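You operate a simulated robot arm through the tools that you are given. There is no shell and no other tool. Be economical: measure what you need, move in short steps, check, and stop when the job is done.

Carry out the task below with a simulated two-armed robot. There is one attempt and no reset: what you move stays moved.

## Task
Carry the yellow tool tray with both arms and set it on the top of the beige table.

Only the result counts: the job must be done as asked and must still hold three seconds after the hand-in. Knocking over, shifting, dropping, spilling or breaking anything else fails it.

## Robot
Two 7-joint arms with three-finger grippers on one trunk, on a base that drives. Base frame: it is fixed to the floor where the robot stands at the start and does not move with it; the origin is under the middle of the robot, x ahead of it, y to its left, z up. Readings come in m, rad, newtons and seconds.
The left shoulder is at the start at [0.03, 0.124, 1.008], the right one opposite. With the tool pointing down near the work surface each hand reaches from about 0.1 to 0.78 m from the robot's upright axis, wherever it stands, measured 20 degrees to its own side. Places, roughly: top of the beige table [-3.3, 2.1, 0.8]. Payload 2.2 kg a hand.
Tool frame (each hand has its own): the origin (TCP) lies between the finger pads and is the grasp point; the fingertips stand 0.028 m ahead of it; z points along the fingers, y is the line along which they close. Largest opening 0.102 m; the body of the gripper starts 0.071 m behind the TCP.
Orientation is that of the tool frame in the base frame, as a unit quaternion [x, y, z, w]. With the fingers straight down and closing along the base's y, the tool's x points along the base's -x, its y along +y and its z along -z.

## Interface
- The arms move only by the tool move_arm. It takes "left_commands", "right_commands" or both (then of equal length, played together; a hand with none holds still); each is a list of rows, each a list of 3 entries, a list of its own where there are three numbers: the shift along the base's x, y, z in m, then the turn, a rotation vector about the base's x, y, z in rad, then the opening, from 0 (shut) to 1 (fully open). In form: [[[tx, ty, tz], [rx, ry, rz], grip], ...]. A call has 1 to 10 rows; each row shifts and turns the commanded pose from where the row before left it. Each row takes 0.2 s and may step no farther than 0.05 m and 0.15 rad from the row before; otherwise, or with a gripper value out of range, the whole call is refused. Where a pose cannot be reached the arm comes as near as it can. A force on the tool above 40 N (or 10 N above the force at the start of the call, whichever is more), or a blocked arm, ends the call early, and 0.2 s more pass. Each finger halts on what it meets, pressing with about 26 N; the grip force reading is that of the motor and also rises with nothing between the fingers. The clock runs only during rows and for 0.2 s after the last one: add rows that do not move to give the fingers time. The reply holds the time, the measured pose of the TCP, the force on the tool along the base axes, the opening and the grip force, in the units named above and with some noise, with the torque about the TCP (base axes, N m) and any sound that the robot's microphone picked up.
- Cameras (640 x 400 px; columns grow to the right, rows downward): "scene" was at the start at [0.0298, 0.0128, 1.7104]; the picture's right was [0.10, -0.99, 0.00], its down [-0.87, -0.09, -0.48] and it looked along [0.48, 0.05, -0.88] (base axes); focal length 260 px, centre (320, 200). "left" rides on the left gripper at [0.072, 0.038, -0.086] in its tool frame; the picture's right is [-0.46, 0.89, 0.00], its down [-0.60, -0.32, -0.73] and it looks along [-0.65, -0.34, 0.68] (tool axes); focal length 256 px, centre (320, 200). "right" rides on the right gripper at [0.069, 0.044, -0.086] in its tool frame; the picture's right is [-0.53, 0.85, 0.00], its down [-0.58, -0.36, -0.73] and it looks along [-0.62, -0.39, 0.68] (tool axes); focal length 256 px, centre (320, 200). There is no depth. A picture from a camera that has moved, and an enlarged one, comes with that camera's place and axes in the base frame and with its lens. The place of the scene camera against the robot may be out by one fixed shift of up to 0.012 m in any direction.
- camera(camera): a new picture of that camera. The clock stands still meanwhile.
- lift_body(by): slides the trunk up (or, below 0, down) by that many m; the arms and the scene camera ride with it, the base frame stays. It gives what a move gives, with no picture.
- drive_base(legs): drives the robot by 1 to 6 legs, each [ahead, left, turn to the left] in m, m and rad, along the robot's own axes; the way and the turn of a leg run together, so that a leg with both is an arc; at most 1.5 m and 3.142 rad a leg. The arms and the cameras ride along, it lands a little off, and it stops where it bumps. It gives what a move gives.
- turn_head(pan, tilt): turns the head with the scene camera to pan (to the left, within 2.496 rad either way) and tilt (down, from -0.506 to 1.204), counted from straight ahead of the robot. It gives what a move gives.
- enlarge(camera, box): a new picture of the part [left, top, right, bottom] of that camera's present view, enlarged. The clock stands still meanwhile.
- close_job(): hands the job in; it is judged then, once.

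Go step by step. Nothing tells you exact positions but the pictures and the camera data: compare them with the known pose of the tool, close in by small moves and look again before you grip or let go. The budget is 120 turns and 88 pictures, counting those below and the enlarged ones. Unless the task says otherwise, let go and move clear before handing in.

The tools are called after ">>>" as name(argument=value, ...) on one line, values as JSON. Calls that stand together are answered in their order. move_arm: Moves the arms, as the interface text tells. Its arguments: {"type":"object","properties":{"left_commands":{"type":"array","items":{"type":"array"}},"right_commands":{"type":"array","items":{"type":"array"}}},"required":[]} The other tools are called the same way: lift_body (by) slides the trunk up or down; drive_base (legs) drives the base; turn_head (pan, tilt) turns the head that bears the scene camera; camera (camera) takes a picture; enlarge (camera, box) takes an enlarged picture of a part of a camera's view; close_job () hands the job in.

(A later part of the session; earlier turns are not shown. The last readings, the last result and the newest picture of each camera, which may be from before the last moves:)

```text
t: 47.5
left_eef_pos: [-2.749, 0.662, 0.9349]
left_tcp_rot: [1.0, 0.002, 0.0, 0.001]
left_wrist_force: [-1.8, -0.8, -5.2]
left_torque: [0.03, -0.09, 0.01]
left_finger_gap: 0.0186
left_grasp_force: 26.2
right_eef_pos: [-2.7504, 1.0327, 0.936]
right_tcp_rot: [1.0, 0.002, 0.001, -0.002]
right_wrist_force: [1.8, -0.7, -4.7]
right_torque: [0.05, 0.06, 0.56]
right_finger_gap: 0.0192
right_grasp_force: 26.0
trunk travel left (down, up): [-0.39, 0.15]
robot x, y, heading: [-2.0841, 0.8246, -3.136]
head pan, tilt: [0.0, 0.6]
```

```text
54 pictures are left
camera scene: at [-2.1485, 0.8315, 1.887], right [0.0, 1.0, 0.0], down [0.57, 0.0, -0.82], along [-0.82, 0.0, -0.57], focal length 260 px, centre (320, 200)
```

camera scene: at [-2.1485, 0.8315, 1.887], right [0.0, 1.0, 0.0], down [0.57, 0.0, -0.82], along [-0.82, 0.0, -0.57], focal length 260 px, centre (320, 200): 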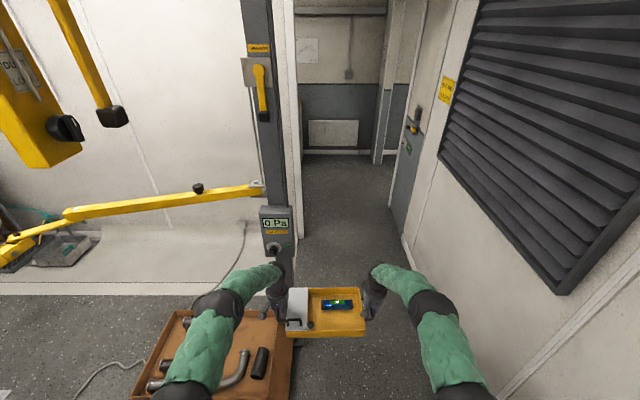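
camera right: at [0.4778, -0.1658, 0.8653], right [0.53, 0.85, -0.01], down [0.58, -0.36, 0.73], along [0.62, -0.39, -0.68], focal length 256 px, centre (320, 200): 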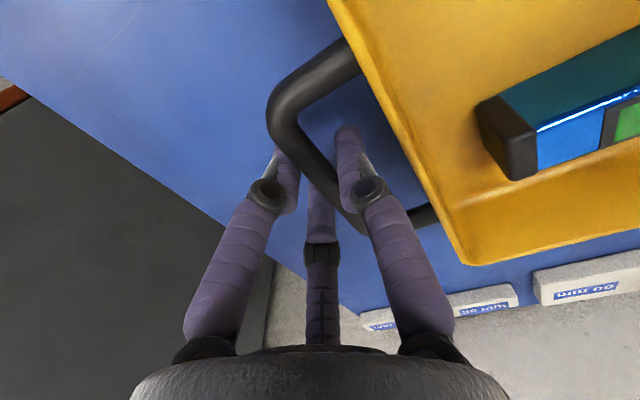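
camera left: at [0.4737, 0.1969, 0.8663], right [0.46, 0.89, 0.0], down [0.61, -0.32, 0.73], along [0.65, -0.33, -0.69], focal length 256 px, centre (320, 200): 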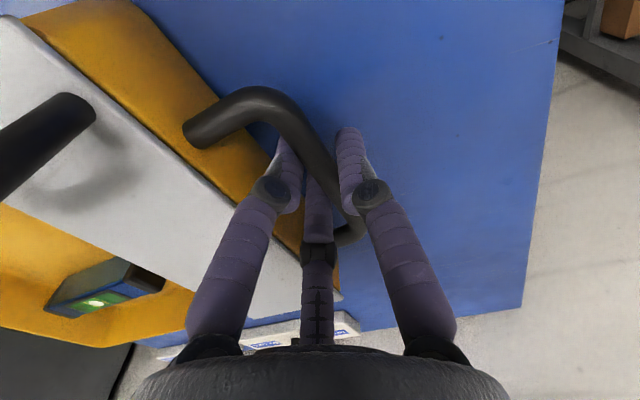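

The lane between the column (y≈0.665) and the louver wall (≈1.65) is about 0.98 m wide. I'll extend the arms another 0.07 m to narrow further and check the elbow span.

>>> move_arm(left_commands=[[[-0.018, 0, 0], [0, 0, 0], 0], [[-0.018, 0, 0], [0, 0, 0], 0], [[-0.018, 0, 0], [0, 0, 0], 0], [[-0.016, 0, 0], [0, 0, 0], 0], [[0, 0, 0], [0, 0, 0], 0]], right_commands=[[[-0.018, 0, 0], [0, 0, 0], 0], [[-0.018, 0, 0], [0, 0, 0], 0], [[-0.018, 0, 0], [0, 0, 0], 0], [[-0.016, 0, 0], [0, 0, 0], 0], [[0, 0, 0], [0, 0, 0], 0]])

>>> turn_head(pan=0.0, tilt=1.2)

>>> camera(camera="scene")

```text
t: 48.7
left_eef_pos: [-2.8197, 0.6628, 0.9352]
left_tcp_rot: [1.0, 0.004, 0.0, 0.003]
left_wrist_force: [-1.0, -8.2, -4.1]
left_torque: [0.01, 0.05, -0.13]
left_finger_gap: 0.0185
left_grasp_force: 25.7
right_eef_pos: [-2.8194, 1.0328, 0.9363]
right_tcp_rot: [1.0, 0.001, 0.0, -0.001]
right_wrist_force: [1.8, 6.5, -3.9]
right_torque: [0.02, -0.06, 0.58]
right_finger_gap: 0.0193
right_grasp_force: 25.8
trunk travel left (down, up): [-0.39, 0.15]
robot x, y, heading: [-2.085, 0.8272, -3.137]
head pan, tilt: [0.0, 0.6]
```

```text
t: 49.7
left_eef_pos: [-2.8199, 0.6622, 0.9332]
left_tcp_rot: [1.0, 0.004, 0.001, 0.002]
left_wrist_force: [-1.6, -14.9, -4.6]
left_torque: [-0.03, -0.08, -0.14]
left_finger_gap: 0.0186
left_grasp_force: 25.8
right_eef_pos: [-2.8202, 1.0323, 0.9366]
right_tcp_rot: [1.0, 0.002, 0.001, -0.002]
right_wrist_force: [1.1, 14.5, -4.4]
right_torque: [0.04, 0.06, 0.67]
right_finger_gap: 0.0187
right_grasp_force: 26.4
trunk travel left (down, up): [-0.39, 0.15]
robot x, y, heading: [-2.0875, 0.8238, -3.135]
head pan, tilt: [0.0, 1.201]
```

```text
53 pictures are left
camera scene: at [-2.1162, 0.8317, 1.8426], right [0.0, 1.0, 0.0], down [0.93, 0.0, -0.36], along [-0.36, 0.0, -0.93], focal length 260 px, centre (320, 200)
```

scene: 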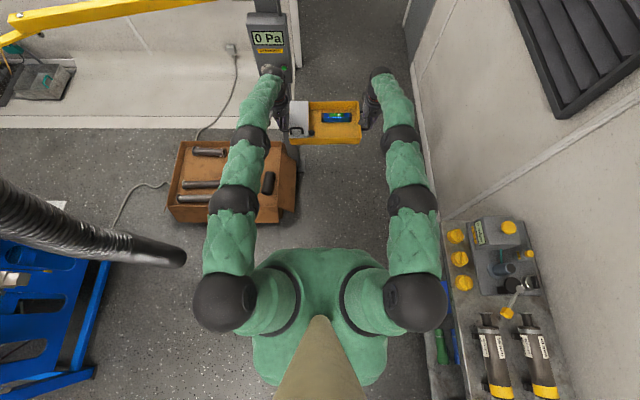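

The span is now only about 0.68 m (shoulders). I'll pass diagonally between bench and box, then into the lane at y≈1.15.

>>> drive_base(legs=[[0.6, -0.175, 0], [0.4, -0.15, 0]])

>>> turn_head(pan=0.0, tilt=0.6)

>>> camera(camera="scene")

```text
t: 51.4
left_eef_pos: [-2.9645, 0.7017, 0.9342]
left_tcp_rot: [1.0, 0.014, 0.018, 0.003]
left_wrist_force: [18.2, 1.9, 7.4]
left_torque: [-0.53, 2.6, 0.14]
left_finger_gap: 0.0186
left_grasp_force: 25.7
right_eef_pos: [-2.9765, 1.0727, 0.9333]
right_tcp_rot: [1.0, 0.006, 0.003, -0.002]
right_wrist_force: [0.7, 2.1, -4.0]
right_torque: [0.06, 0.3, 0.51]
right_finger_gap: 0.0193
right_grasp_force: 26.1
trunk travel left (down, up): [-0.39, 0.15]
robot x, y, heading: [-2.2425, 0.8711, -3.135]
head pan, tilt: [0.0, 1.201]
stopped in leg 1: the force on the tool passed its limit at 272 N (the readings are from after the stop); the commanded pose is now the measured one
```

```text
t: 52.4
left_eef_pos: [-2.9664, 0.7019, 0.9341]
left_tcp_rot: [1.0, 0.014, 0.018, 0.003]
left_wrist_force: [24.9, -0.3, 3.9]
left_torque: [-0.38, 4.09, 0.32]
left_finger_gap: 0.0184
left_grasp_force: 25.8
right_eef_pos: [-2.9761, 1.0717, 0.9352]
right_tcp_rot: [1.0, 0.005, 0.002, -0.002]
right_wrist_force: [2.5, 2.7, -4.1]
right_torque: [0.05, -0.54, 0.62]
right_finger_gap: 0.0191
right_grasp_force: 25.9
trunk travel left (down, up): [-0.39, 0.15]
robot x, y, heading: [-2.243, 0.8647, -3.129]
head pan, tilt: [0.0, 0.6]
```

```text
52 pictures are left
camera scene: at [-2.3023, 0.8754, 1.8872], right [-0.01, 1.0, 0.0], down [0.56, 0.01, -0.83], along [-0.83, -0.01, -0.56], focal length 260 px, centre (320, 200)
```

scene: 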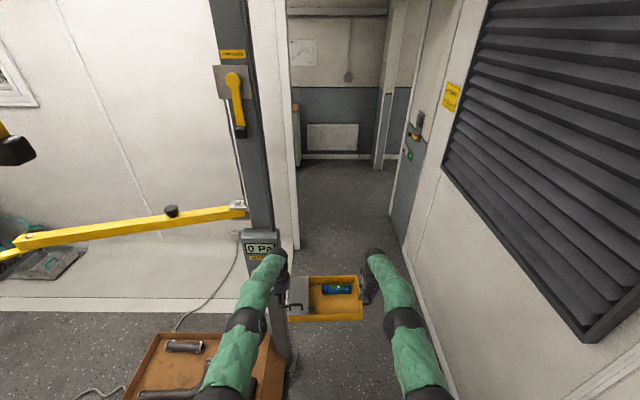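

The left hand bumped the column's control box, which is nearer than I judged. I'll back off 0.12 m straight and re-measure.

>>> drive_base(legs=[[-0.12, 0, 0]])

>>> camera(camera="scene")

>>> camera(camera="left")

```text
t: 53.6
left_eef_pos: [-2.8482, 0.7022, 0.9328]
left_tcp_rot: [1.0, 0.014, 0.018, 0.002]
left_wrist_force: [-0.7, -0.5, -5.3]
left_torque: [0.03, -0.14, -0.08]
left_finger_gap: 0.0187
left_grasp_force: 25.7
right_eef_pos: [-2.8589, 1.0722, 0.9344]
right_tcp_rot: [1.0, 0.005, 0.003, -0.001]
right_wrist_force: [1.5, 0.9, -3.9]
right_torque: [0.05, 0.08, 0.58]
right_finger_gap: 0.0193
right_grasp_force: 25.7
trunk travel left (down, up): [-0.39, 0.15]
robot x, y, heading: [-2.1274, 0.872, -3.128]
head pan, tilt: [0.0, 0.6]
```

```text
51 pictures are left
camera scene: at [-2.1871, 0.8758, 1.8871], right [-0.01, 1.0, 0.0], down [0.57, 0.01, -0.82], along [-0.82, -0.01, -0.57], focal length 260 px, centre (320, 200)
```

scene: 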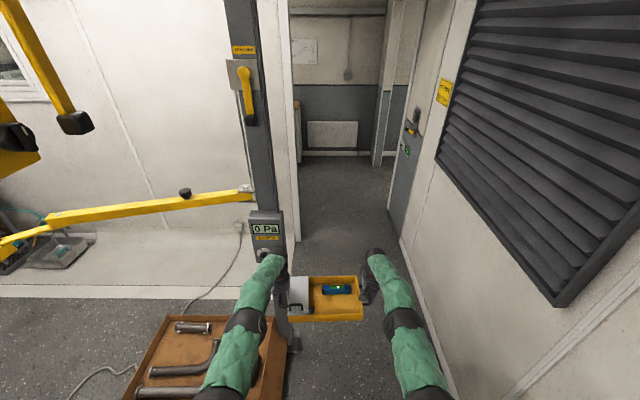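

```text
50 pictures are left
camera left: at [-2.7774, 0.6646, 1.0211], right [-0.44, -0.9, -0.01], down [-0.64, 0.3, 0.71], along [-0.63, 0.32, -0.71], focal length 256 px, centre (320, 200)
```

left: 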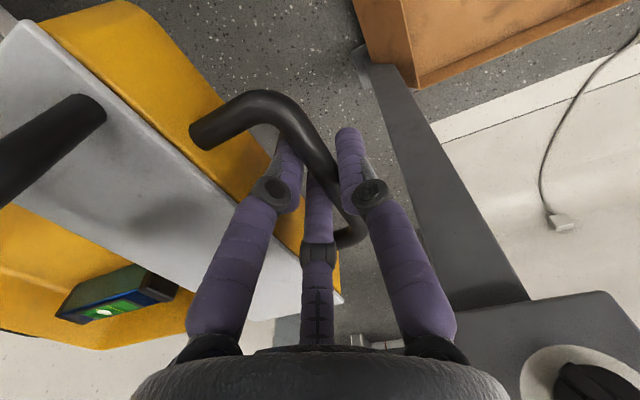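

The column edge is at about (-3.05, 0.715) and the bench corner at (-2.4, 1.35). I'll raise the trunk a little so the arms clear the bench items, and turn right 0.4 rad so the hands swing past the column.

>>> lift_body(by=0.1)

>>> drive_base(legs=[[0, 0, -0.4]])

>>> turn_head(pan=0.0, tilt=0.95)

>>> camera(camera="scene")

```text
t: 54.9
left_eef_pos: [-2.8497, 0.7007, 1.0302]
left_tcp_rot: [1.0, 0.014, 0.02, 0.002]
left_wrist_force: [-1.0, -0.3, -4.1]
left_torque: [0.03, -0.02, -0.06]
left_finger_gap: 0.0186
left_grasp_force: 25.9
right_eef_pos: [-2.8608, 1.071, 1.0321]
right_tcp_rot: [1.0, 0.006, 0.005, -0.002]
right_wrist_force: [1.6, 1.4, -3.7]
right_torque: [0.04, -0.08, 0.53]
right_finger_gap: 0.0192
right_grasp_force: 25.9
trunk travel left (down, up): [-0.49, 0.05]
robot x, y, heading: [-2.1215, 0.8703, -3.128]
head pan, tilt: [0.0, 0.6]
```

```text
t: 56.5
left_eef_pos: [-2.8566, 0.9994, 1.0323]
left_tcp_rot: [0.982, -0.187, 0.017, 0.007]
left_wrist_force: [-2.3, -1.5, -4.6]
left_torque: [0.0, -0.03, -0.07]
left_finger_gap: 0.0185
left_grasp_force: 25.9
right_eef_pos: [-2.7215, 1.3452, 1.0327]
right_tcp_rot: [0.981, -0.195, 0.004, -0.001]
right_wrist_force: [2.3, 0.6, -4.1]
right_torque: [-0.02, -0.03, 0.59]
right_finger_gap: 0.0194
right_grasp_force: 25.7
trunk travel left (down, up): [-0.49, 0.05]
robot x, y, heading: [-2.1201, 0.8728, 2.744]
head pan, tilt: [0.0, 0.6]
```

```text
t: 57.4
left_eef_pos: [-2.8573, 0.9996, 1.0309]
left_tcp_rot: [0.982, -0.186, 0.017, 0.006]
left_wrist_force: [-1.8, -0.7, -5.5]
left_torque: [-0.03, -0.11, -0.08]
left_finger_gap: 0.0187
left_grasp_force: 25.9
right_eef_pos: [-2.7213, 1.3438, 1.0326]
right_tcp_rot: [0.981, -0.194, 0.004, -0.001]
right_wrist_force: [1.4, 1.1, -3.9]
right_torque: [0.01, 0.02, 0.59]
right_finger_gap: 0.0193
right_grasp_force: 26.3
trunk travel left (down, up): [-0.49, 0.05]
robot x, y, heading: [-2.125, 0.8728, 2.752]
head pan, tilt: [0.0, 0.949]
```

```text
49 pictures are left
camera scene: at [-2.1695, 0.8932, 1.9588], right [0.38, 0.92, 0.0], down [0.75, -0.31, -0.58], along [-0.54, 0.22, -0.81], focal length 260 px, centre (320, 200)
```

scene: 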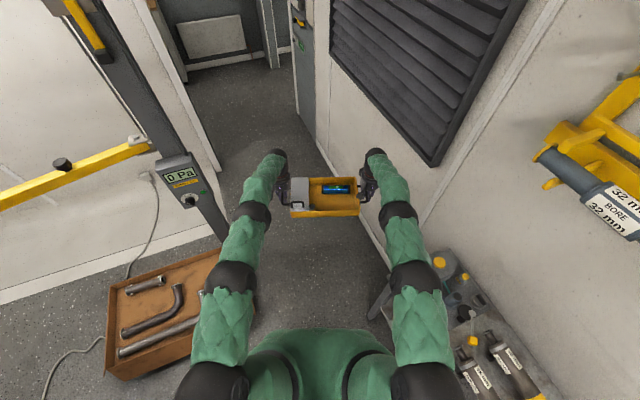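

The hands are now past the column's side. I'll advance to about (-2.72, 1.04) in two small legs while turning slightly back.

>>> drive_base(legs=[[0.333, 0.044, 0.05], [0.281, 0.015, 0.08]])

>>> camera(camera="scene")

```text
t: 61.1
left_eef_pos: [-3.4663, 1.0599, 1.0308]
left_tcp_rot: [0.992, -0.126, 0.018, 0.005]
left_wrist_force: [-2.2, -1.1, -5.1]
left_torque: [-0.03, -0.11, -0.08]
left_finger_gap: 0.0185
left_grasp_force: 26.1
right_eef_pos: [-3.374, 1.4197, 1.0324]
right_tcp_rot: [0.991, -0.136, 0.003, -0.001]
right_wrist_force: [2.5, 1.0, -4.3]
right_torque: [0.02, -0.05, 0.6]
right_finger_gap: 0.019
right_grasp_force: 26.0
trunk travel left (down, up): [-0.49, 0.05]
robot x, y, heading: [-2.7197, 1.0186, 2.875]
head pan, tilt: [0.0, 0.949]
```

```text
48 pictures are left
camera scene: at [-2.7702, 1.0393, 1.9587], right [0.27, 0.96, 0.0], down [0.78, -0.22, -0.58], along [-0.56, 0.16, -0.81], focal length 260 px, centre (320, 200)
```

scene: 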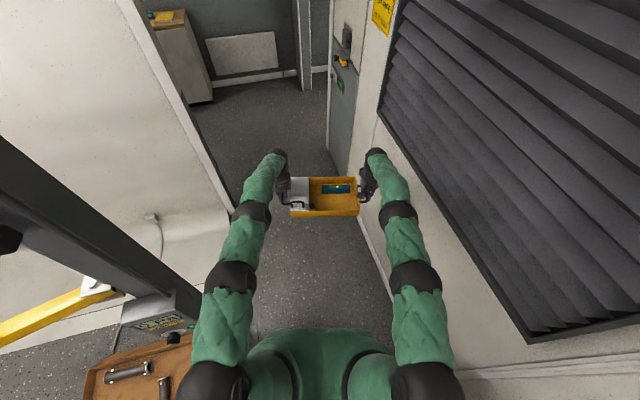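

Clear so far; the left shoulder must pass the column next. I'll ease right to y≈1.17 while straightening to face along -x.

>>> drive_base(legs=[[0.16, -0.091, 0.12], [0.3, 0.014, 0.14]])

>>> turn_head(pan=0.0, tilt=0.7)

>>> camera(camera="scene")

```text
t: 64.3
left_eef_pos: [-3.886, 1.0013, 1.0312]
left_tcp_rot: [1.0, 0.003, 0.019, 0.003]
left_wrist_force: [-1.6, -0.6, -6.3]
left_torque: [0.01, -0.05, -0.06]
left_finger_gap: 0.0187
left_grasp_force: 26.4
right_eef_pos: [-3.8861, 1.3715, 1.0319]
right_tcp_rot: [1.0, -0.006, 0.004, -0.001]
right_wrist_force: [1.0, 1.4, -4.0]
right_torque: [0.02, -0.08, 0.59]
right_finger_gap: 0.0194
right_grasp_force: 26.5
trunk travel left (down, up): [-0.49, 0.05]
robot x, y, heading: [-3.1536, 1.1547, 3.133]
head pan, tilt: [0.0, 0.949]
```

```text
t: 65.1
left_eef_pos: [-3.8844, 1.0018, 1.0333]
left_tcp_rot: [1.0, 0.003, 0.019, 0.002]
left_wrist_force: [-0.9, -1.5, -4.5]
left_torque: [0.01, -0.16, -0.11]
left_finger_gap: 0.0185
left_grasp_force: 26.0
right_eef_pos: [-3.8857, 1.3737, 1.0324]
right_tcp_rot: [1.0, -0.005, 0.004, -0.002]
right_wrist_force: [1.8, 0.8, -4.5]
right_torque: [0.03, 0.08, 0.6]
right_finger_gap: 0.0194
right_grasp_force: 26.0
trunk travel left (down, up): [-0.49, 0.05]
robot x, y, heading: [-3.1542, 1.1548, 3.126]
head pan, tilt: [0.0, 0.7]
```

```text
47 pictures are left
camera scene: at [-3.2168, 1.1603, 1.9784], right [0.01, 1.0, 0.0], down [0.65, -0.01, -0.76], along [-0.76, 0.01, -0.65], focal length 260 px, centre (320, 200)
```

scene: 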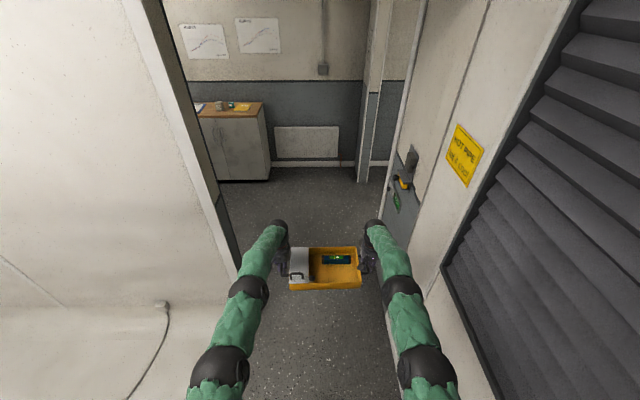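

Lined up with the doorway at y≈1.155. Driving 0.9 m ahead and then looking again.

>>> drive_base(legs=[[0.9, 0, 0.01]])

>>> camera(camera="scene")

```text
t: 69.8
left_eef_pos: [-4.7738, 1.0149, 1.0315]
left_tcp_rot: [1.0, 0.002, 0.019, 0.003]
left_wrist_force: [-1.1, -1.2, -4.5]
left_torque: [0.02, -0.05, -0.06]
left_finger_gap: 0.0183
left_grasp_force: 26.1
right_eef_pos: [-4.776, 1.386, 1.0325]
right_tcp_rot: [1.0, -0.007, 0.004, -0.002]
right_wrist_force: [1.1, 1.8, -4.4]
right_torque: [0.0, -0.03, 0.56]
right_finger_gap: 0.0193
right_grasp_force: 26.0
trunk travel left (down, up): [-0.49, 0.05]
robot x, y, heading: [-4.0456, 1.1647, 3.129]
head pan, tilt: [0.0, 0.7]
```

```text
46 pictures are left
camera scene: at [-4.1076, 1.1725, 1.9785], right [0.01, 1.0, 0.0], down [0.64, -0.01, -0.76], along [-0.76, 0.01, -0.65], focal length 260 px, centre (320, 200)
```

scene: 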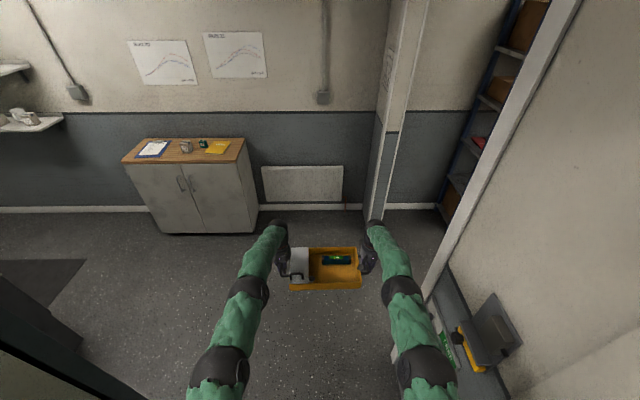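

The doorway is passable; the door leaf stands open on the right with a room beyond it. I'll advance 0.4 m and look to the right.

>>> drive_base(legs=[[0.4, 0, 0.01]])

>>> turn_head(pan=-1.1, tilt=0.5)

>>> camera(camera="scene")

>>> turn_head(pan=1.0, tilt=0.5)

>>> camera(camera="scene")

```text
t: 71.2
left_eef_pos: [-4.8963, 1.0139, 1.034]
left_tcp_rot: [1.0, 0.003, 0.018, 0.004]
left_wrist_force: [-0.4, -1.0, -4.8]
left_torque: [-0.02, -0.25, -0.09]
left_finger_gap: 0.0187
left_grasp_force: 25.8
right_eef_pos: [-4.9006, 1.3838, 1.0334]
right_tcp_rot: [1.0, -0.002, 0.004, -0.002]
right_wrist_force: [2.0, 2.2, -4.4]
right_torque: [0.01, 0.19, 0.51]
right_finger_gap: 0.0193
right_grasp_force: 26.4
trunk travel left (down, up): [-0.49, 0.05]
robot x, y, heading: [-4.1742, 1.1664, 3.131]
head pan, tilt: [0.0, 0.7]
stopped in leg 1: the robot was blocked; the commanded pose is now the measured one
```

```text
t: 72.5
left_eef_pos: [-4.8861, 1.0059, 1.0423]
left_tcp_rot: [1.0, 0.004, 0.01, -0.001]
left_wrist_force: [-2.2, -0.7, -5.1]
left_torque: [-0.01, 0.01, -0.11]
left_finger_gap: 0.0183
left_grasp_force: 26.4
right_eef_pos: [-4.8902, 1.3754, 1.0462]
right_tcp_rot: [1.0, -0.003, -0.004, -0.006]
right_wrist_force: [1.0, 0.3, -3.5]
right_torque: [0.03, -0.1, 0.62]
right_finger_gap: 0.0191
right_grasp_force: 26.0
trunk travel left (down, up): [-0.49, 0.05]
robot x, y, heading: [-4.176, 1.1665, 3.137]
head pan, tilt: [-1.1, 0.499]
```

```text
45 pictures are left
camera scene: at [-4.1964, 1.185, 1.9775], right [0.33, 0.94, 0.0], down [0.6, -0.21, -0.77], along [-0.73, 0.26, -0.64], focal length 260 px, centre (320, 200)
```

scene: 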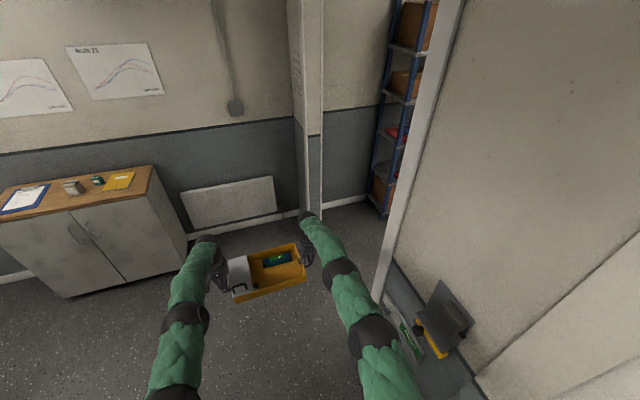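

```text
t: 74.5
left_eef_pos: [-4.8881, 1.0209, 1.0445]
left_tcp_rot: [1.0, 0.003, 0.01, 0.008]
left_wrist_force: [-1.5, -0.5, -3.7]
left_torque: [-0.01, -0.08, -0.1]
left_finger_gap: 0.0186
left_grasp_force: 26.0
right_eef_pos: [-4.8909, 1.3921, 1.0411]
right_tcp_rot: [1.0, -0.003, -0.005, 0.003]
right_wrist_force: [1.2, 1.6, -4.2]
right_torque: [0.02, 0.0, 0.58]
right_finger_gap: 0.0194
right_grasp_force: 26.1
trunk travel left (down, up): [-0.49, 0.05]
robot x, y, heading: [-4.174, 1.1683, 3.13]
head pan, tilt: [1.0, 0.499]
```

```text
44 pictures are left
camera scene: at [-4.2028, 1.1657, 1.9834], right [-0.27, 0.96, 0.0], down [0.56, 0.16, -0.81], along [-0.78, -0.22, -0.59], focal length 260 px, centre (320, 200)
```

scene: 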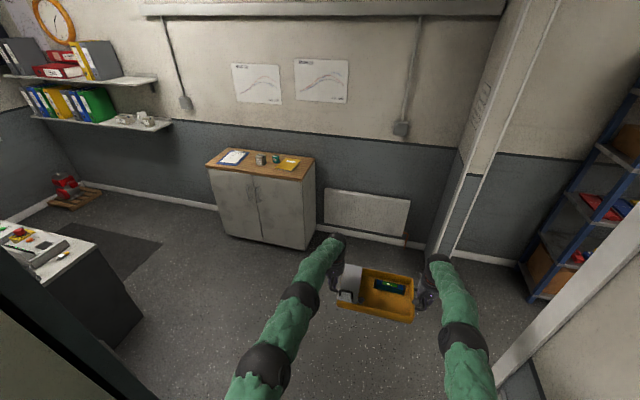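

The robot was blocked and the head pans less than commanded — the raised head is probably touching the door header. I'll back off slightly, lower the trunk by 0.24 m, and centre the head.

>>> drive_base(legs=[[-0.1, 0, 0]])

>>> lift_body(by=-0.24)

>>> turn_head(pan=0.0, tilt=1.0)

>>> camera(camera="scene")

```text
t: 75.7
left_eef_pos: [-4.805, 1.0086, 1.0293]
left_tcp_rot: [1.0, 0.004, 0.02, 0.001]
left_wrist_force: [-0.1, -1.5, -5.3]
left_torque: [0.05, -0.05, -0.2]
left_finger_gap: 0.0188
left_grasp_force: 26.0
right_eef_pos: [-4.8073, 1.3797, 1.0312]
right_tcp_rot: [1.0, -0.004, 0.005, -0.004]
right_wrist_force: [0.5, 0.5, -2.7]
right_torque: [0.06, -0.06, 0.5]
right_finger_gap: 0.0195
right_grasp_force: 26.1
trunk travel left (down, up): [-0.49, 0.05]
robot x, y, heading: [-4.0754, 1.1654, 3.132]
head pan, tilt: [1.0, 0.499]
```

```text
t: 78.2
left_eef_pos: [-4.805, 1.0112, 0.7907]
left_tcp_rot: [1.0, 0.004, 0.019, 0.003]
left_wrist_force: [-1.5, -1.6, -4.3]
left_torque: [0.03, 0.08, -0.09]
left_finger_gap: 0.0186
left_grasp_force: 25.6
right_eef_pos: [-4.8065, 1.3826, 0.7917]
right_tcp_rot: [1.0, -0.004, 0.005, -0.002]
right_wrist_force: [1.6, 2.3, -4.5]
right_torque: [0.01, -0.11, 0.57]
right_finger_gap: 0.0194
right_grasp_force: 25.3
trunk travel left (down, up): [-0.25, 0.29]
robot x, y, heading: [-4.0762, 1.1669, 3.13]
head pan, tilt: [1.0, 0.499]
```

```text
t: 79.4
left_eef_pos: [-4.8056, 1.0117, 0.7892]
left_tcp_rot: [1.0, 0.004, 0.021, 0.003]
left_wrist_force: [-1.3, -1.6, -4.2]
left_torque: [0.0, -0.09, -0.12]
left_finger_gap: 0.0188
left_grasp_force: 26.1
right_eef_pos: [-4.8067, 1.3833, 0.7921]
right_tcp_rot: [1.0, -0.003, 0.006, -0.001]
right_wrist_force: [0.4, 1.1, -4.5]
right_torque: [0.01, -0.02, 0.55]
right_finger_gap: 0.019
right_grasp_force: 26.1
trunk travel left (down, up): [-0.25, 0.29]
robot x, y, heading: [-4.0733, 1.1647, 3.13]
head pan, tilt: [0.0, 1.0]
```

```text
43 pictures are left
camera scene: at [-4.1225, 1.1727, 1.7151], right [0.01, 1.0, 0.0], down [0.84, -0.01, -0.54], along [-0.54, 0.0, -0.84], focal length 260 px, centre (320, 200)
```

scene: 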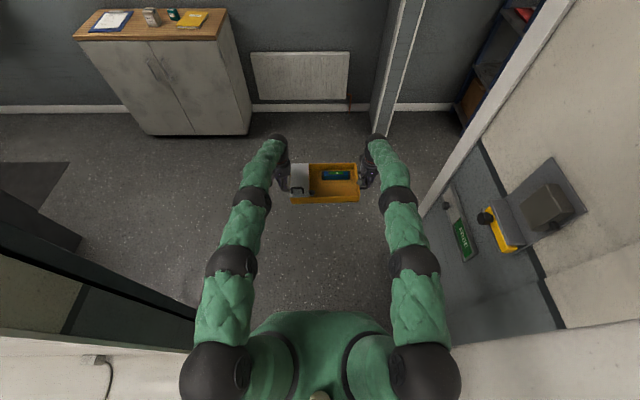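

The doorway looks wide enough on both sides, and the head is now low. I'll drive forward 0.45 m.

>>> drive_base(legs=[[0.2, 0, 0.01], [0.25, 0, 0]])

>>> turn_head(pan=-1.2, tilt=0.45)

>>> camera(camera="scene")

```text
t: 82.4
left_eef_pos: [-5.244, 1.0009, 0.7898]
left_tcp_rot: [1.0, 0.011, 0.021, 0.003]
left_wrist_force: [-2.1, -0.7, -4.9]
left_torque: [0.04, -0.08, -0.13]
left_finger_gap: 0.0186
left_grasp_force: 26.0
right_eef_pos: [-5.2514, 1.371, 0.7901]
right_tcp_rot: [1.0, 0.004, 0.006, -0.002]
right_wrist_force: [0.4, 1.1, -4.9]
right_torque: [0.02, -0.06, 0.52]
right_finger_gap: 0.0197
right_grasp_force: 26.4
trunk travel left (down, up): [-0.25, 0.29]
robot x, y, heading: [-4.5191, 1.1647, -3.14]
head pan, tilt: [0.0, 1.0]
```

```text
t: 83.8
left_eef_pos: [-5.2418, 1.0, 0.7901]
left_tcp_rot: [1.0, 0.011, 0.02, 0.003]
left_wrist_force: [-1.7, -0.6, -4.8]
left_torque: [0.0, -0.05, -0.11]
left_finger_gap: 0.019
left_grasp_force: 26.1
right_eef_pos: [-5.2502, 1.3718, 0.7893]
right_tcp_rot: [1.0, 0.004, 0.006, -0.002]
right_wrist_force: [0.4, 0.8, -4.1]
right_torque: [0.01, -0.07, 0.61]
right_finger_gap: 0.0193
right_grasp_force: 25.7
trunk travel left (down, up): [-0.25, 0.29]
robot x, y, heading: [-4.5154, 1.1651, -3.138]
head pan, tilt: [-1.201, 0.45]
```

```text
42 pictures are left
camera scene: at [-4.5271, 1.2572, 1.7607], right [0.93, 0.37, 0.0], down [0.16, -0.41, -0.9], along [-0.33, 0.84, -0.44], focal length 260 px, centre (320, 200)
```

scene: 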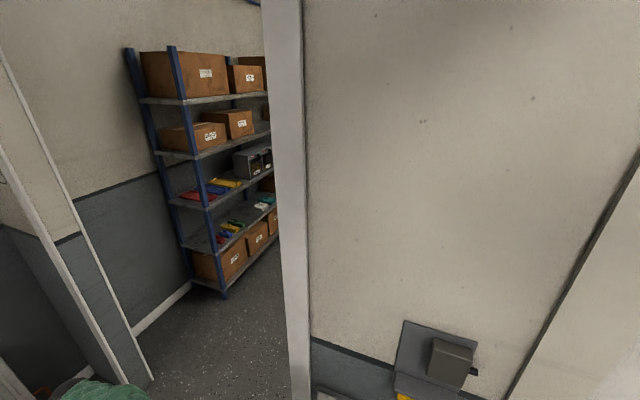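

Through the doorway. I'll move to about (-5.1, 1.0), where there is room to turn, and turn right toward the gap between the door leaf and the pillar.

>>> drive_base(legs=[[0.583, 0.165, 0], [0, 0, -0.75], [0, 0, -0.75]])

>>> turn_head(pan=0, tilt=0.5)

>>> camera(camera="scene")

```text
t: 91.1
left_eef_pos: [-5.3376, 1.7112, 0.7895]
left_tcp_rot: [0.746, -0.666, 0.012, 0.015]
left_wrist_force: [-0.5, 1.6, -4.6]
left_torque: [-0.08, -0.01, -0.16]
left_finger_gap: 0.0188
left_grasp_force: 26.0
right_eef_pos: [-4.9695, 1.7542, 0.7912]
right_tcp_rot: [0.74, -0.672, 0.005, 0.002]
right_wrist_force: [1.7, -0.7, -4.3]
right_torque: [-0.04, 0.01, 0.59]
right_finger_gap: 0.0189
right_grasp_force: 25.7
trunk travel left (down, up): [-0.25, 0.29]
robot x, y, heading: [-5.1081, 1.0037, 1.662]
head pan, tilt: [-1.201, 0.45]
```

```text
t: 92.5
left_eef_pos: [-5.3373, 1.7107, 0.79]
left_tcp_rot: [0.746, -0.666, 0.013, 0.016]
left_wrist_force: [-0.8, 0.2, -5.2]
left_torque: [-0.01, -0.05, -0.13]
left_finger_gap: 0.0187
left_grasp_force: 25.6
right_eef_pos: [-4.9705, 1.7544, 0.791]
right_tcp_rot: [0.741, -0.671, 0.006, 0.002]
right_wrist_force: [1.6, -0.9, -4.3]
right_torque: [-0.08, -0.03, 0.56]
right_finger_gap: 0.0191
right_grasp_force: 26.3
trunk travel left (down, up): [-0.25, 0.29]
robot x, y, heading: [-5.1043, 1.0046, 1.668]
head pan, tilt: [0.0, 0.499]
```

```text
41 pictures are left
camera scene: at [-5.1188, 1.0724, 1.7562], right [1.0, 0.09, 0.0], down [0.05, -0.48, -0.88], along [-0.08, 0.87, -0.48], focal length 260 px, centre (320, 200)
```

scene: 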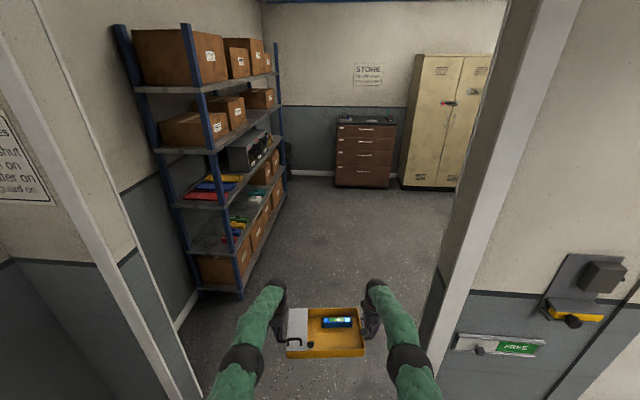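

The storage room lies ahead: shelf on the left, drawers and locker at the far wall; the table must be right, behind the door leaf. I'll move to about (-5.45, 1.65) and look right.

>>> drive_base(legs=[[0.3, 0.287, -0.05], [0.38, 0, -0.04]])

>>> turn_head(pan=-0.9, tilt=0.6)

>>> camera(camera="scene")

```text
t: 97.1
left_eef_pos: [-5.6093, 2.382, 0.7898]
left_tcp_rot: [0.721, -0.693, 0.012, 0.017]
left_wrist_force: [-2.5, 1.4, -4.7]
left_torque: [-0.06, -0.03, -0.16]
left_finger_gap: 0.0185
left_grasp_force: 25.7
right_eef_pos: [-5.2378, 2.3961, 0.7888]
right_tcp_rot: [0.715, -0.699, 0.005, 0.003]
right_wrist_force: [1.4, -1.0, -4.2]
right_torque: [-0.04, -0.03, 0.54]
right_finger_gap: 0.0189
right_grasp_force: 26.2
trunk travel left (down, up): [-0.25, 0.29]
robot x, y, heading: [-5.4346, 1.6572, 1.591]
head pan, tilt: [0.0, 0.499]
```

```text
t: 98.3
left_eef_pos: [-5.6092, 2.3824, 0.79]
left_tcp_rot: [0.72, -0.693, 0.011, 0.016]
left_wrist_force: [-1.9, 0.8, -4.5]
left_torque: [-0.05, -0.01, -0.13]
left_finger_gap: 0.0191
left_grasp_force: 26.0
right_eef_pos: [-5.2392, 2.3952, 0.7896]
right_tcp_rot: [0.716, -0.698, 0.006, 0.003]
right_wrist_force: [1.9, -0.8, -3.9]
right_torque: [-0.04, 0.0, 0.57]
right_finger_gap: 0.0193
right_grasp_force: 25.7
trunk travel left (down, up): [-0.25, 0.29]
robot x, y, heading: [-5.4354, 1.6614, 1.592]
head pan, tilt: [-0.901, 0.6]
```

```text
40 pictures are left
camera scene: at [-5.3692, 1.6922, 1.7471], right [0.64, -0.77, 0.0], down [-0.44, -0.36, -0.82], along [0.64, 0.53, -0.57], focal length 260 px, centre (320, 200)
```

scene: 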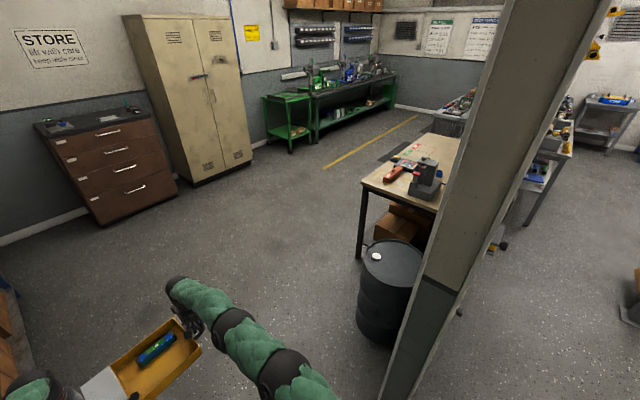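

Found it: the beige table stands behind the partition, front edge at about y = 2.5, x from -4.0 to -2.7, with some tools at its near end and a drum beside it. I'll drive into the open floor and turn toward it for a better look.

>>> drive_base(legs=[[0.8, 0, 0], [0.9, -0.3, 0], [0, 0, -0.8], [0, 0, -0.8]])

>>> turn_head(pan=-0.7, tilt=0.6)

>>> camera(camera="scene")

```text
t: 111.3
left_eef_pos: [-4.4719, 3.5711, 0.7897]
left_tcp_rot: [-0.033, 0.999, 0.003, -0.02]
left_wrist_force: [1.2, 1.1, -4.9]
left_torque: [-0.05, 0.11, -0.14]
left_finger_gap: 0.0187
left_grasp_force: 25.8
right_eef_pos: [-4.4469, 3.2006, 0.7901]
right_tcp_rot: [-0.026, 1.0, -0.002, -0.006]
right_wrist_force: [-2.6, -1.2, -4.5]
right_torque: [0.02, 0.05, 0.59]
right_finger_gap: 0.0191
right_grasp_force: 25.6
trunk travel left (down, up): [-0.25, 0.29]
robot x, y, heading: [-5.1861, 3.3702, 0.052]
head pan, tilt: [-0.901, 0.6]
```

```text
t: 112.0
left_eef_pos: [-4.4704, 3.5719, 0.7894]
left_tcp_rot: [-0.033, 0.999, 0.002, -0.021]
left_wrist_force: [1.5, 1.0, -3.9]
left_torque: [-0.06, 0.14, -0.18]
left_finger_gap: 0.0189
left_grasp_force: 25.8
right_eef_pos: [-4.4473, 3.2024, 0.7905]
right_tcp_rot: [-0.026, 1.0, -0.002, -0.006]
right_wrist_force: [-1.5, -1.4, -4.2]
right_torque: [-0.06, -0.09, 0.58]
right_finger_gap: 0.0191
right_grasp_force: 25.7
trunk travel left (down, up): [-0.25, 0.29]
robot x, y, heading: [-5.1858, 3.3747, 0.043]
head pan, tilt: [-0.7, 0.6]
```

```text
39 pictures are left
camera scene: at [-5.1521, 3.3262, 1.7471], right [-0.61, -0.79, 0.0], down [-0.45, 0.34, -0.82], along [0.66, -0.5, -0.57], focal length 260 px, centre (320, 200)
```

scene: 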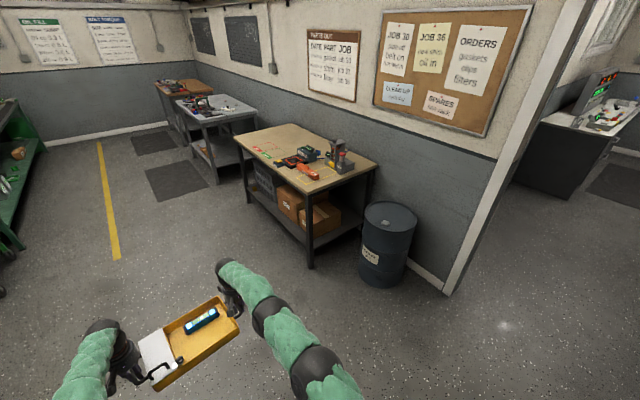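

Clear view of the beige table. I'll zoom in on its top to find the free area.

>>> enlarge(camera="scene", box=[220, 100, 400, 220])

```text
3.33 times, centred on (310, 160) of scene
camera zoom: at [-5.1521, 3.3262, 1.7471], right [-0.61, -0.79, 0.0], down [-0.45, 0.34, -0.82], along [0.66, -0.5, -0.57], focal length 866 px, centre (353, 333)
```

zoom: 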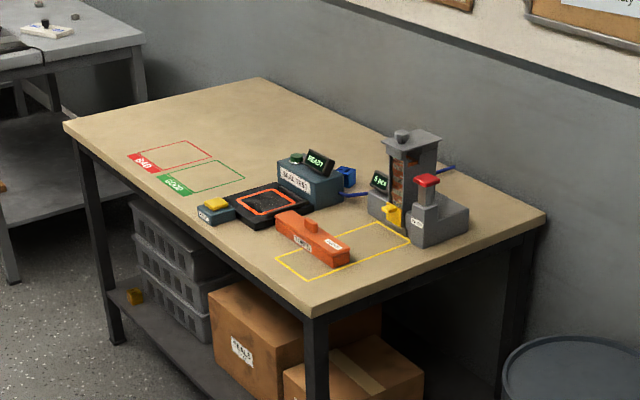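

Free area: the far half of the top, around x -3.3 to -2.75, y below 2.3. I'll raise the tray 0.16 m, drive to (-2.98, 3.6) and turn to face the table.

>>> lift_body(by=0.16)

>>> drive_base(legs=[[1.1, 0.065, 0], [1.114, 0.065, 0], [0, 0, -0.8], [0, 0, -0.814]])

>>> turn_head(pan=0, tilt=0.75)

>>> camera(camera="scene")

```text
t: 113.8
left_eef_pos: [-4.47, 3.5727, 0.9486]
left_tcp_rot: [-0.033, 0.999, 0.003, -0.021]
left_wrist_force: [1.8, 1.1, -4.8]
left_torque: [-0.04, 0.02, -0.16]
left_finger_gap: 0.0187
left_grasp_force: 25.9
right_eef_pos: [-4.4468, 3.2022, 0.9498]
right_tcp_rot: [-0.026, 1.0, -0.002, -0.006]
right_wrist_force: [-0.9, -1.0, -3.8]
right_torque: [0.02, 0.07, 0.58]
right_finger_gap: 0.0192
right_grasp_force: 26.0
trunk travel left (down, up): [-0.41, 0.13]
robot x, y, heading: [-5.1874, 3.3754, 0.049]
head pan, tilt: [-0.7, 0.6]
```

```text
t: 129.1
left_eef_pos: [-2.8175, 2.8499, 0.9488]
left_tcp_rot: [0.707, 0.707, 0.016, -0.012]
left_wrist_force: [0.9, -1.5, -5.4]
left_torque: [0.1, 0.03, -0.14]
left_finger_gap: 0.0185
left_grasp_force: 26.1
right_eef_pos: [-3.1875, 2.85, 0.9505]
right_tcp_rot: [0.712, 0.702, 0.004, -0.006]
right_wrist_force: [-1.4, 1.3, -4.1]
right_torque: [0.01, -0.01, 0.54]
right_finger_gap: 0.019
right_grasp_force: 26.1
trunk travel left (down, up): [-0.41, 0.13]
robot x, y, heading: [-2.9663, 3.5785, -1.591]
head pan, tilt: [-0.7, 0.6]
```

```text
t: 130.1
left_eef_pos: [-2.8174, 2.8501, 0.9492]
left_tcp_rot: [0.708, 0.706, 0.016, -0.012]
left_wrist_force: [1.2, -0.9, -4.0]
left_torque: [0.07, 0.0, -0.17]
left_finger_gap: 0.0187
left_grasp_force: 26.1
right_eef_pos: [-3.1881, 2.8503, 0.9513]
right_tcp_rot: [0.712, 0.702, 0.003, -0.006]
right_wrist_force: [-1.1, 1.8, -4.6]
right_torque: [0.05, 0.01, 0.6]
right_finger_gap: 0.0192
right_grasp_force: 26.1
trunk travel left (down, up): [-0.41, 0.13]
robot x, y, heading: [-2.9676, 3.5796, -1.584]
head pan, tilt: [0.0, 0.75]
```

```text
37 pictures are left
camera scene: at [-2.973, 3.5315, 1.8942], right [-1.0, 0.02, 0.0], down [0.01, 0.68, -0.73], along [-0.01, -0.73, -0.68], focal length 260 px, centre (320, 200)
```

scene: 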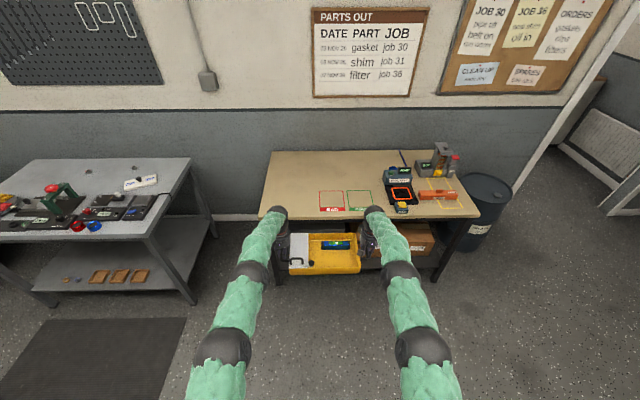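

The table top spans x -3.91 to -2.63, y 1.78 to 2.5; the free spot is around (-2.88, 2.16), left of and behind the BAD/GOOD marks. I'll drive in to y≈2.89.

>>> drive_base(legs=[[0.4, 0.12, 0.014], [0.29, 0, 0]])

>>> turn_head(pan=0, tilt=0.95)

>>> camera(camera="scene")

>>> camera(camera="right")

```text
t: 134.3
left_eef_pos: [-2.7007, 2.1566, 0.9481]
left_tcp_rot: [0.704, 0.71, 0.017, -0.012]
left_wrist_force: [1.7, -1.0, -5.4]
left_torque: [0.14, 0.02, -0.17]
left_finger_gap: 0.0186
left_grasp_force: 25.7
right_eef_pos: [-3.0716, 2.1545, 0.9492]
right_tcp_rot: [0.709, 0.705, 0.002, -0.005]
right_wrist_force: [-0.3, 0.3, -3.6]
right_torque: [0.03, 0.01, 0.55]
right_finger_gap: 0.0191
right_grasp_force: 25.8
trunk travel left (down, up): [-0.41, 0.13]
robot x, y, heading: [-2.8571, 2.8819, -1.577]
head pan, tilt: [0.0, 0.75]
```

```text
t: 135.0
left_eef_pos: [-2.7006, 2.1589, 0.9497]
left_tcp_rot: [0.704, 0.71, 0.016, -0.011]
left_wrist_force: [0.9, -0.6, -4.5]
left_torque: [0.12, 0.04, -0.21]
left_finger_gap: 0.0187
left_grasp_force: 26.2
right_eef_pos: [-3.0706, 2.1552, 0.9502]
right_tcp_rot: [0.709, 0.705, 0.003, -0.005]
right_wrist_force: [-1.8, 0.8, -4.6]
right_torque: [-0.05, -0.04, 0.58]
right_finger_gap: 0.0191
right_grasp_force: 26.1
trunk travel left (down, up): [-0.41, 0.13]
robot x, y, heading: [-2.8564, 2.8916, -1.578]
head pan, tilt: [0.0, 0.949]
```

```text
36 pictures are left
camera scene: at [-2.8622, 2.8484, 1.8788], right [-1.0, 0.01, 0.0], down [0.01, 0.81, -0.58], along [-0.01, -0.58, -0.81], focal length 260 px, centre (320, 200)
```

scene: 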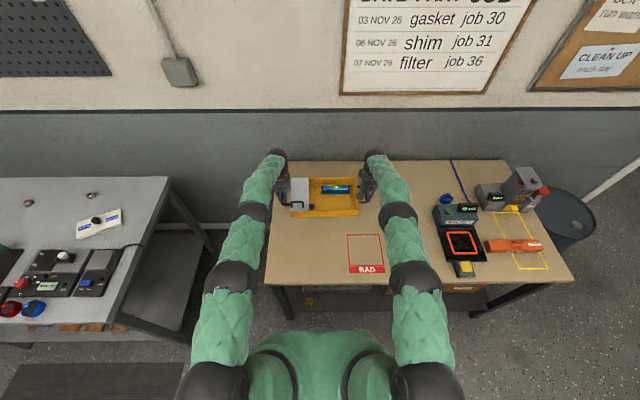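

```text
35 pictures are left
camera right: at [-3.0276, 2.2231, 1.0367], right [0.84, -0.54, -0.01], down [-0.36, -0.58, 0.73], along [-0.4, -0.61, -0.69], focal length 256 px, centre (320, 200)
```

right: 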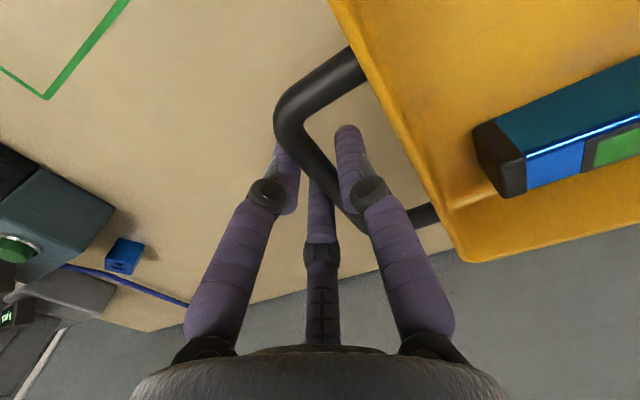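

The tray is over the free spot; I'll shift it 4 cm inward from the left edge and lower to z≈0.87.

>>> move_arm(left_commands=[[[-0.015, 0, 0], [0, 0, 0], 0], [[-0.015, 0, 0], [0, 0, 0], 0], [[-0.01, 0, -0.01], [0, 0, 0], 0], [[0, 0, -0.015], [0, 0, 0], 0], [[0, 0, -0.015], [0, 0, 0], 0], [[0, 0, -0.015], [0, 0, 0], 0], [[0, 0, -0.015], [0, 0, 0], 0], [[0, 0, -0.01], [0, 0, 0], 0], [[0, 0, 0], [0, 0, 0], 0]], right_commands=[[[-0.015, 0, 0], [0, 0, 0], 0], [[-0.015, 0, 0], [0, 0, 0], 0], [[-0.01, 0, -0.01], [0, 0, 0], 0], [[0, 0, -0.015], [0, 0, 0], 0], [[0, 0, -0.015], [0, 0, 0], 0], [[0, 0, -0.015], [0, 0, 0], 0], [[0, 0, -0.015], [0, 0, 0], 0], [[0, 0, -0.01], [0, 0, 0], 0], [[0, 0, 0], [0, 0, 0], 0]])

>>> enlarge(camera="scene", box=[230, 130, 430, 255])

>>> camera(camera="left")

```text
t: 137.0
left_eef_pos: [-2.7407, 2.1753, 0.8777]
left_tcp_rot: [0.703, 0.711, 0.017, -0.01]
left_wrist_force: [23.3, -1.8, -4.4]
left_torque: [-0.57, -0.09, 0.22]
left_finger_gap: 0.0187
left_grasp_force: 25.4
left hand out of reach, approached as far as the arm can: row 4, 6, 7
right_eef_pos: [-3.1091, 2.1657, 0.8941]
right_tcp_rot: [0.709, 0.705, 0.001, -0.005]
right_wrist_force: [-22.1, 2.7, -2.5]
right_torque: [0.71, 0.11, 0.81]
right_finger_gap: 0.0197
right_grasp_force: 25.7
right hand out of reach, approached as far as the arm can: row 5, 7, 8
trunk travel left (down, up): [-0.41, 0.13]
robot x, y, heading: [-2.8562, 2.8877, -1.579]
head pan, tilt: [0.0, 0.949]
```

```text
3.20 times, centred on (330, 192) of scene
camera zoom: at [-2.8627, 2.8482, 1.8787], right [-1.0, 0.01, 0.0], down [0.01, 0.81, -0.58], along [-0.01, -0.58, -0.81], focal length 831 px, centre (288, 224)
```

zoom: 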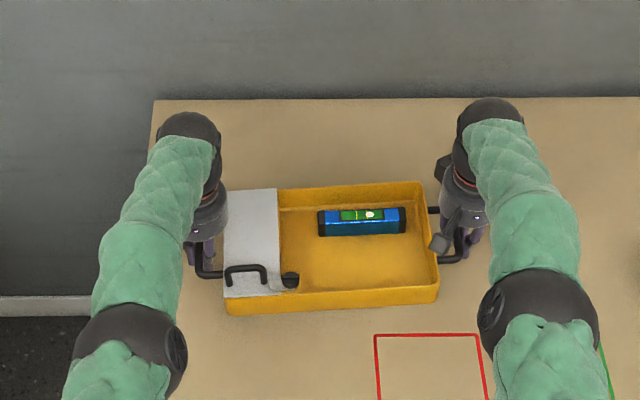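

```text
33 pictures are left
camera left: at [-2.7023, 2.2433, 0.9659], right [0.89, -0.46, -0.01], down [-0.32, -0.64, 0.7], along [-0.33, -0.62, -0.71], focal length 256 px, centre (320, 200)
```

left: 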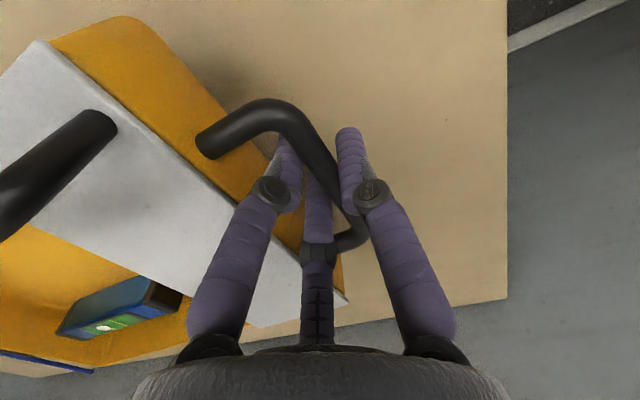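

The arms are at their reach limit and the tray is slightly uneven (left 0.878, right 0.894). I'll pull it 4 cm toward the robot to regain reach and see it level out.

>>> move_arm(left_commands=[[[0, 0.01, 0], [0, 0, 0], 0], [[0, 0.01, 0], [0, 0, 0], 0], [[0, 0.01, 0], [0, 0, 0], 0], [[0, 0.01, 0], [0, 0, 0], 0], [[0, 0, 0], [0, 0, 0], 0]], right_commands=[[[0, 0.01, 0], [0, 0, 0], 0], [[0, 0.01, 0], [0, 0, 0], 0], [[0, 0.01, 0], [0, 0, 0], 0], [[0, 0.01, 0], [0, 0, 0], 0], [[0, 0, 0], [0, 0, 0], 0]])

```text
t: 138.2
left_eef_pos: [-2.7405, 2.1866, 0.8667]
left_tcp_rot: [0.704, 0.71, 0.02, -0.012]
left_wrist_force: [27.7, 2.0, -7.2]
left_torque: [0.54, -0.06, -0.38]
left_finger_gap: 0.0202
left_grasp_force: 25.9
left hand out of reach, approached as far as the arm can: row 2, 3, 4
right_eef_pos: [-3.1094, 2.2061, 0.8937]
right_tcp_rot: [0.709, 0.705, 0.001, -0.007]
right_wrist_force: [-27.4, -3.2, -2.7]
right_torque: [-0.51, 0.13, -0.84]
right_finger_gap: 0.0189
right_grasp_force: 25.5
trunk travel left (down, up): [-0.41, 0.13]
robot x, y, heading: [-2.8587, 2.885, -1.58]
head pan, tilt: [0.0, 0.949]
```

The left hand lags behind and lower. I'll bring it back up in line with the right and relax the squeeze by 2 mm each.

>>> move_arm(left_commands=[[[0.001, 0.005, 0.009], [0, 0, 0], 0], [[0.001, 0.005, 0.009], [0, 0, 0], 0], [[0.001, 0.005, 0.009], [0, 0, 0], 0], [[0, 0.004, 0], [0, 0, 0], 0], [[0, 0, 0], [0, 0, 0], 0]], right_commands=[[[-0.001, 0, 0], [0, 0, 0], 0], [[-0.001, 0, 0], [0, 0, 0], 0], [[0, 0, 0], [0, 0, 0], 0], [[0, 0, 0], [0, 0, 0], 0], [[0, 0, 0], [0, 0, 0], 0]])

```text
t: 139.4
left_eef_pos: [-2.741, 2.1735, 0.8864]
left_tcp_rot: [0.703, 0.711, 0.019, -0.01]
left_wrist_force: [13.3, 2.0, -5.4]
left_torque: [0.33, -0.06, -0.62]
left_finger_gap: 0.0206
left_grasp_force: 26.0
left hand out of reach, approached as far as the arm can: row 1, 2, 3, 4
right_eef_pos: [-3.1101, 2.2076, 0.8935]
right_tcp_rot: [0.709, 0.705, 0.003, -0.005]
right_wrist_force: [-12.7, -2.4, -3.9]
right_torque: [-0.23, 0.13, -0.73]
right_finger_gap: 0.0196
right_grasp_force: 26.3
trunk travel left (down, up): [-0.41, 0.13]
robot x, y, heading: [-2.8544, 2.8866, -1.584]
head pan, tilt: [0.0, 0.949]
```

The left arm is nearly straight and converging slowly. I'll pull only the left hand back in small steps to line up with the right.

>>> move_arm(left_commands=[[[0, 0.006, 0.001], [0, 0, 0], 0], [[0, 0.006, 0.001], [0, 0, 0], 0], [[0, 0.006, 0.001], [0, 0, 0], 0], [[0, 0.006, 0.001], [0, 0, 0], 0], [[0, 0.006, 0.001], [0, 0, 0], 0], [[0, 0, 0], [0, 0, 0], 0]])

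>>> camera(camera="scene")

```text
t: 140.8
left_eef_pos: [-2.7421, 2.1996, 0.8898]
left_tcp_rot: [0.703, 0.711, 0.016, -0.012]
left_wrist_force: [21.5, -0.1, -4.2]
left_torque: [-0.14, 0.0, -0.22]
left_finger_gap: 0.0195
left_grasp_force: 25.8
left hand out of reach, approached as far as the arm can: row 1, 2, 3, 4
right_eef_pos: [-3.1119, 2.206, 0.8945]
right_tcp_rot: [0.709, 0.705, 0.002, -0.006]
right_wrist_force: [-21.8, 1.5, -3.1]
right_torque: [0.29, 0.05, 0.45]
right_finger_gap: 0.0188
right_grasp_force: 26.0
trunk travel left (down, up): [-0.41, 0.13]
robot x, y, heading: [-2.8545, 2.8877, -1.583]
head pan, tilt: [0.0, 0.949]
```

```text
32 pictures are left
camera scene: at [-2.8626, 2.8472, 1.8786], right [-1.0, 0.01, 0.0], down [0.01, 0.81, -0.58], along [-0.01, -0.58, -0.81], focal length 260 px, centre (320, 200)
```

scene: 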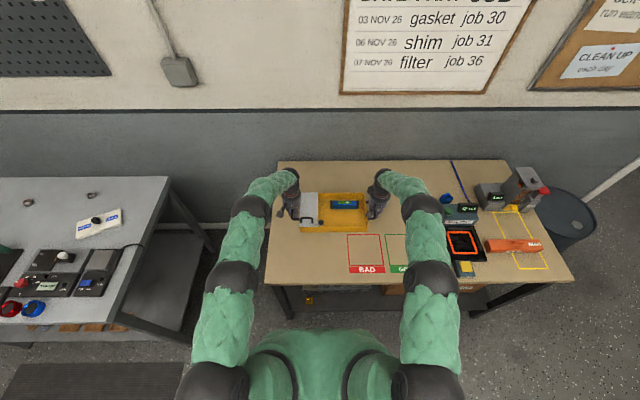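

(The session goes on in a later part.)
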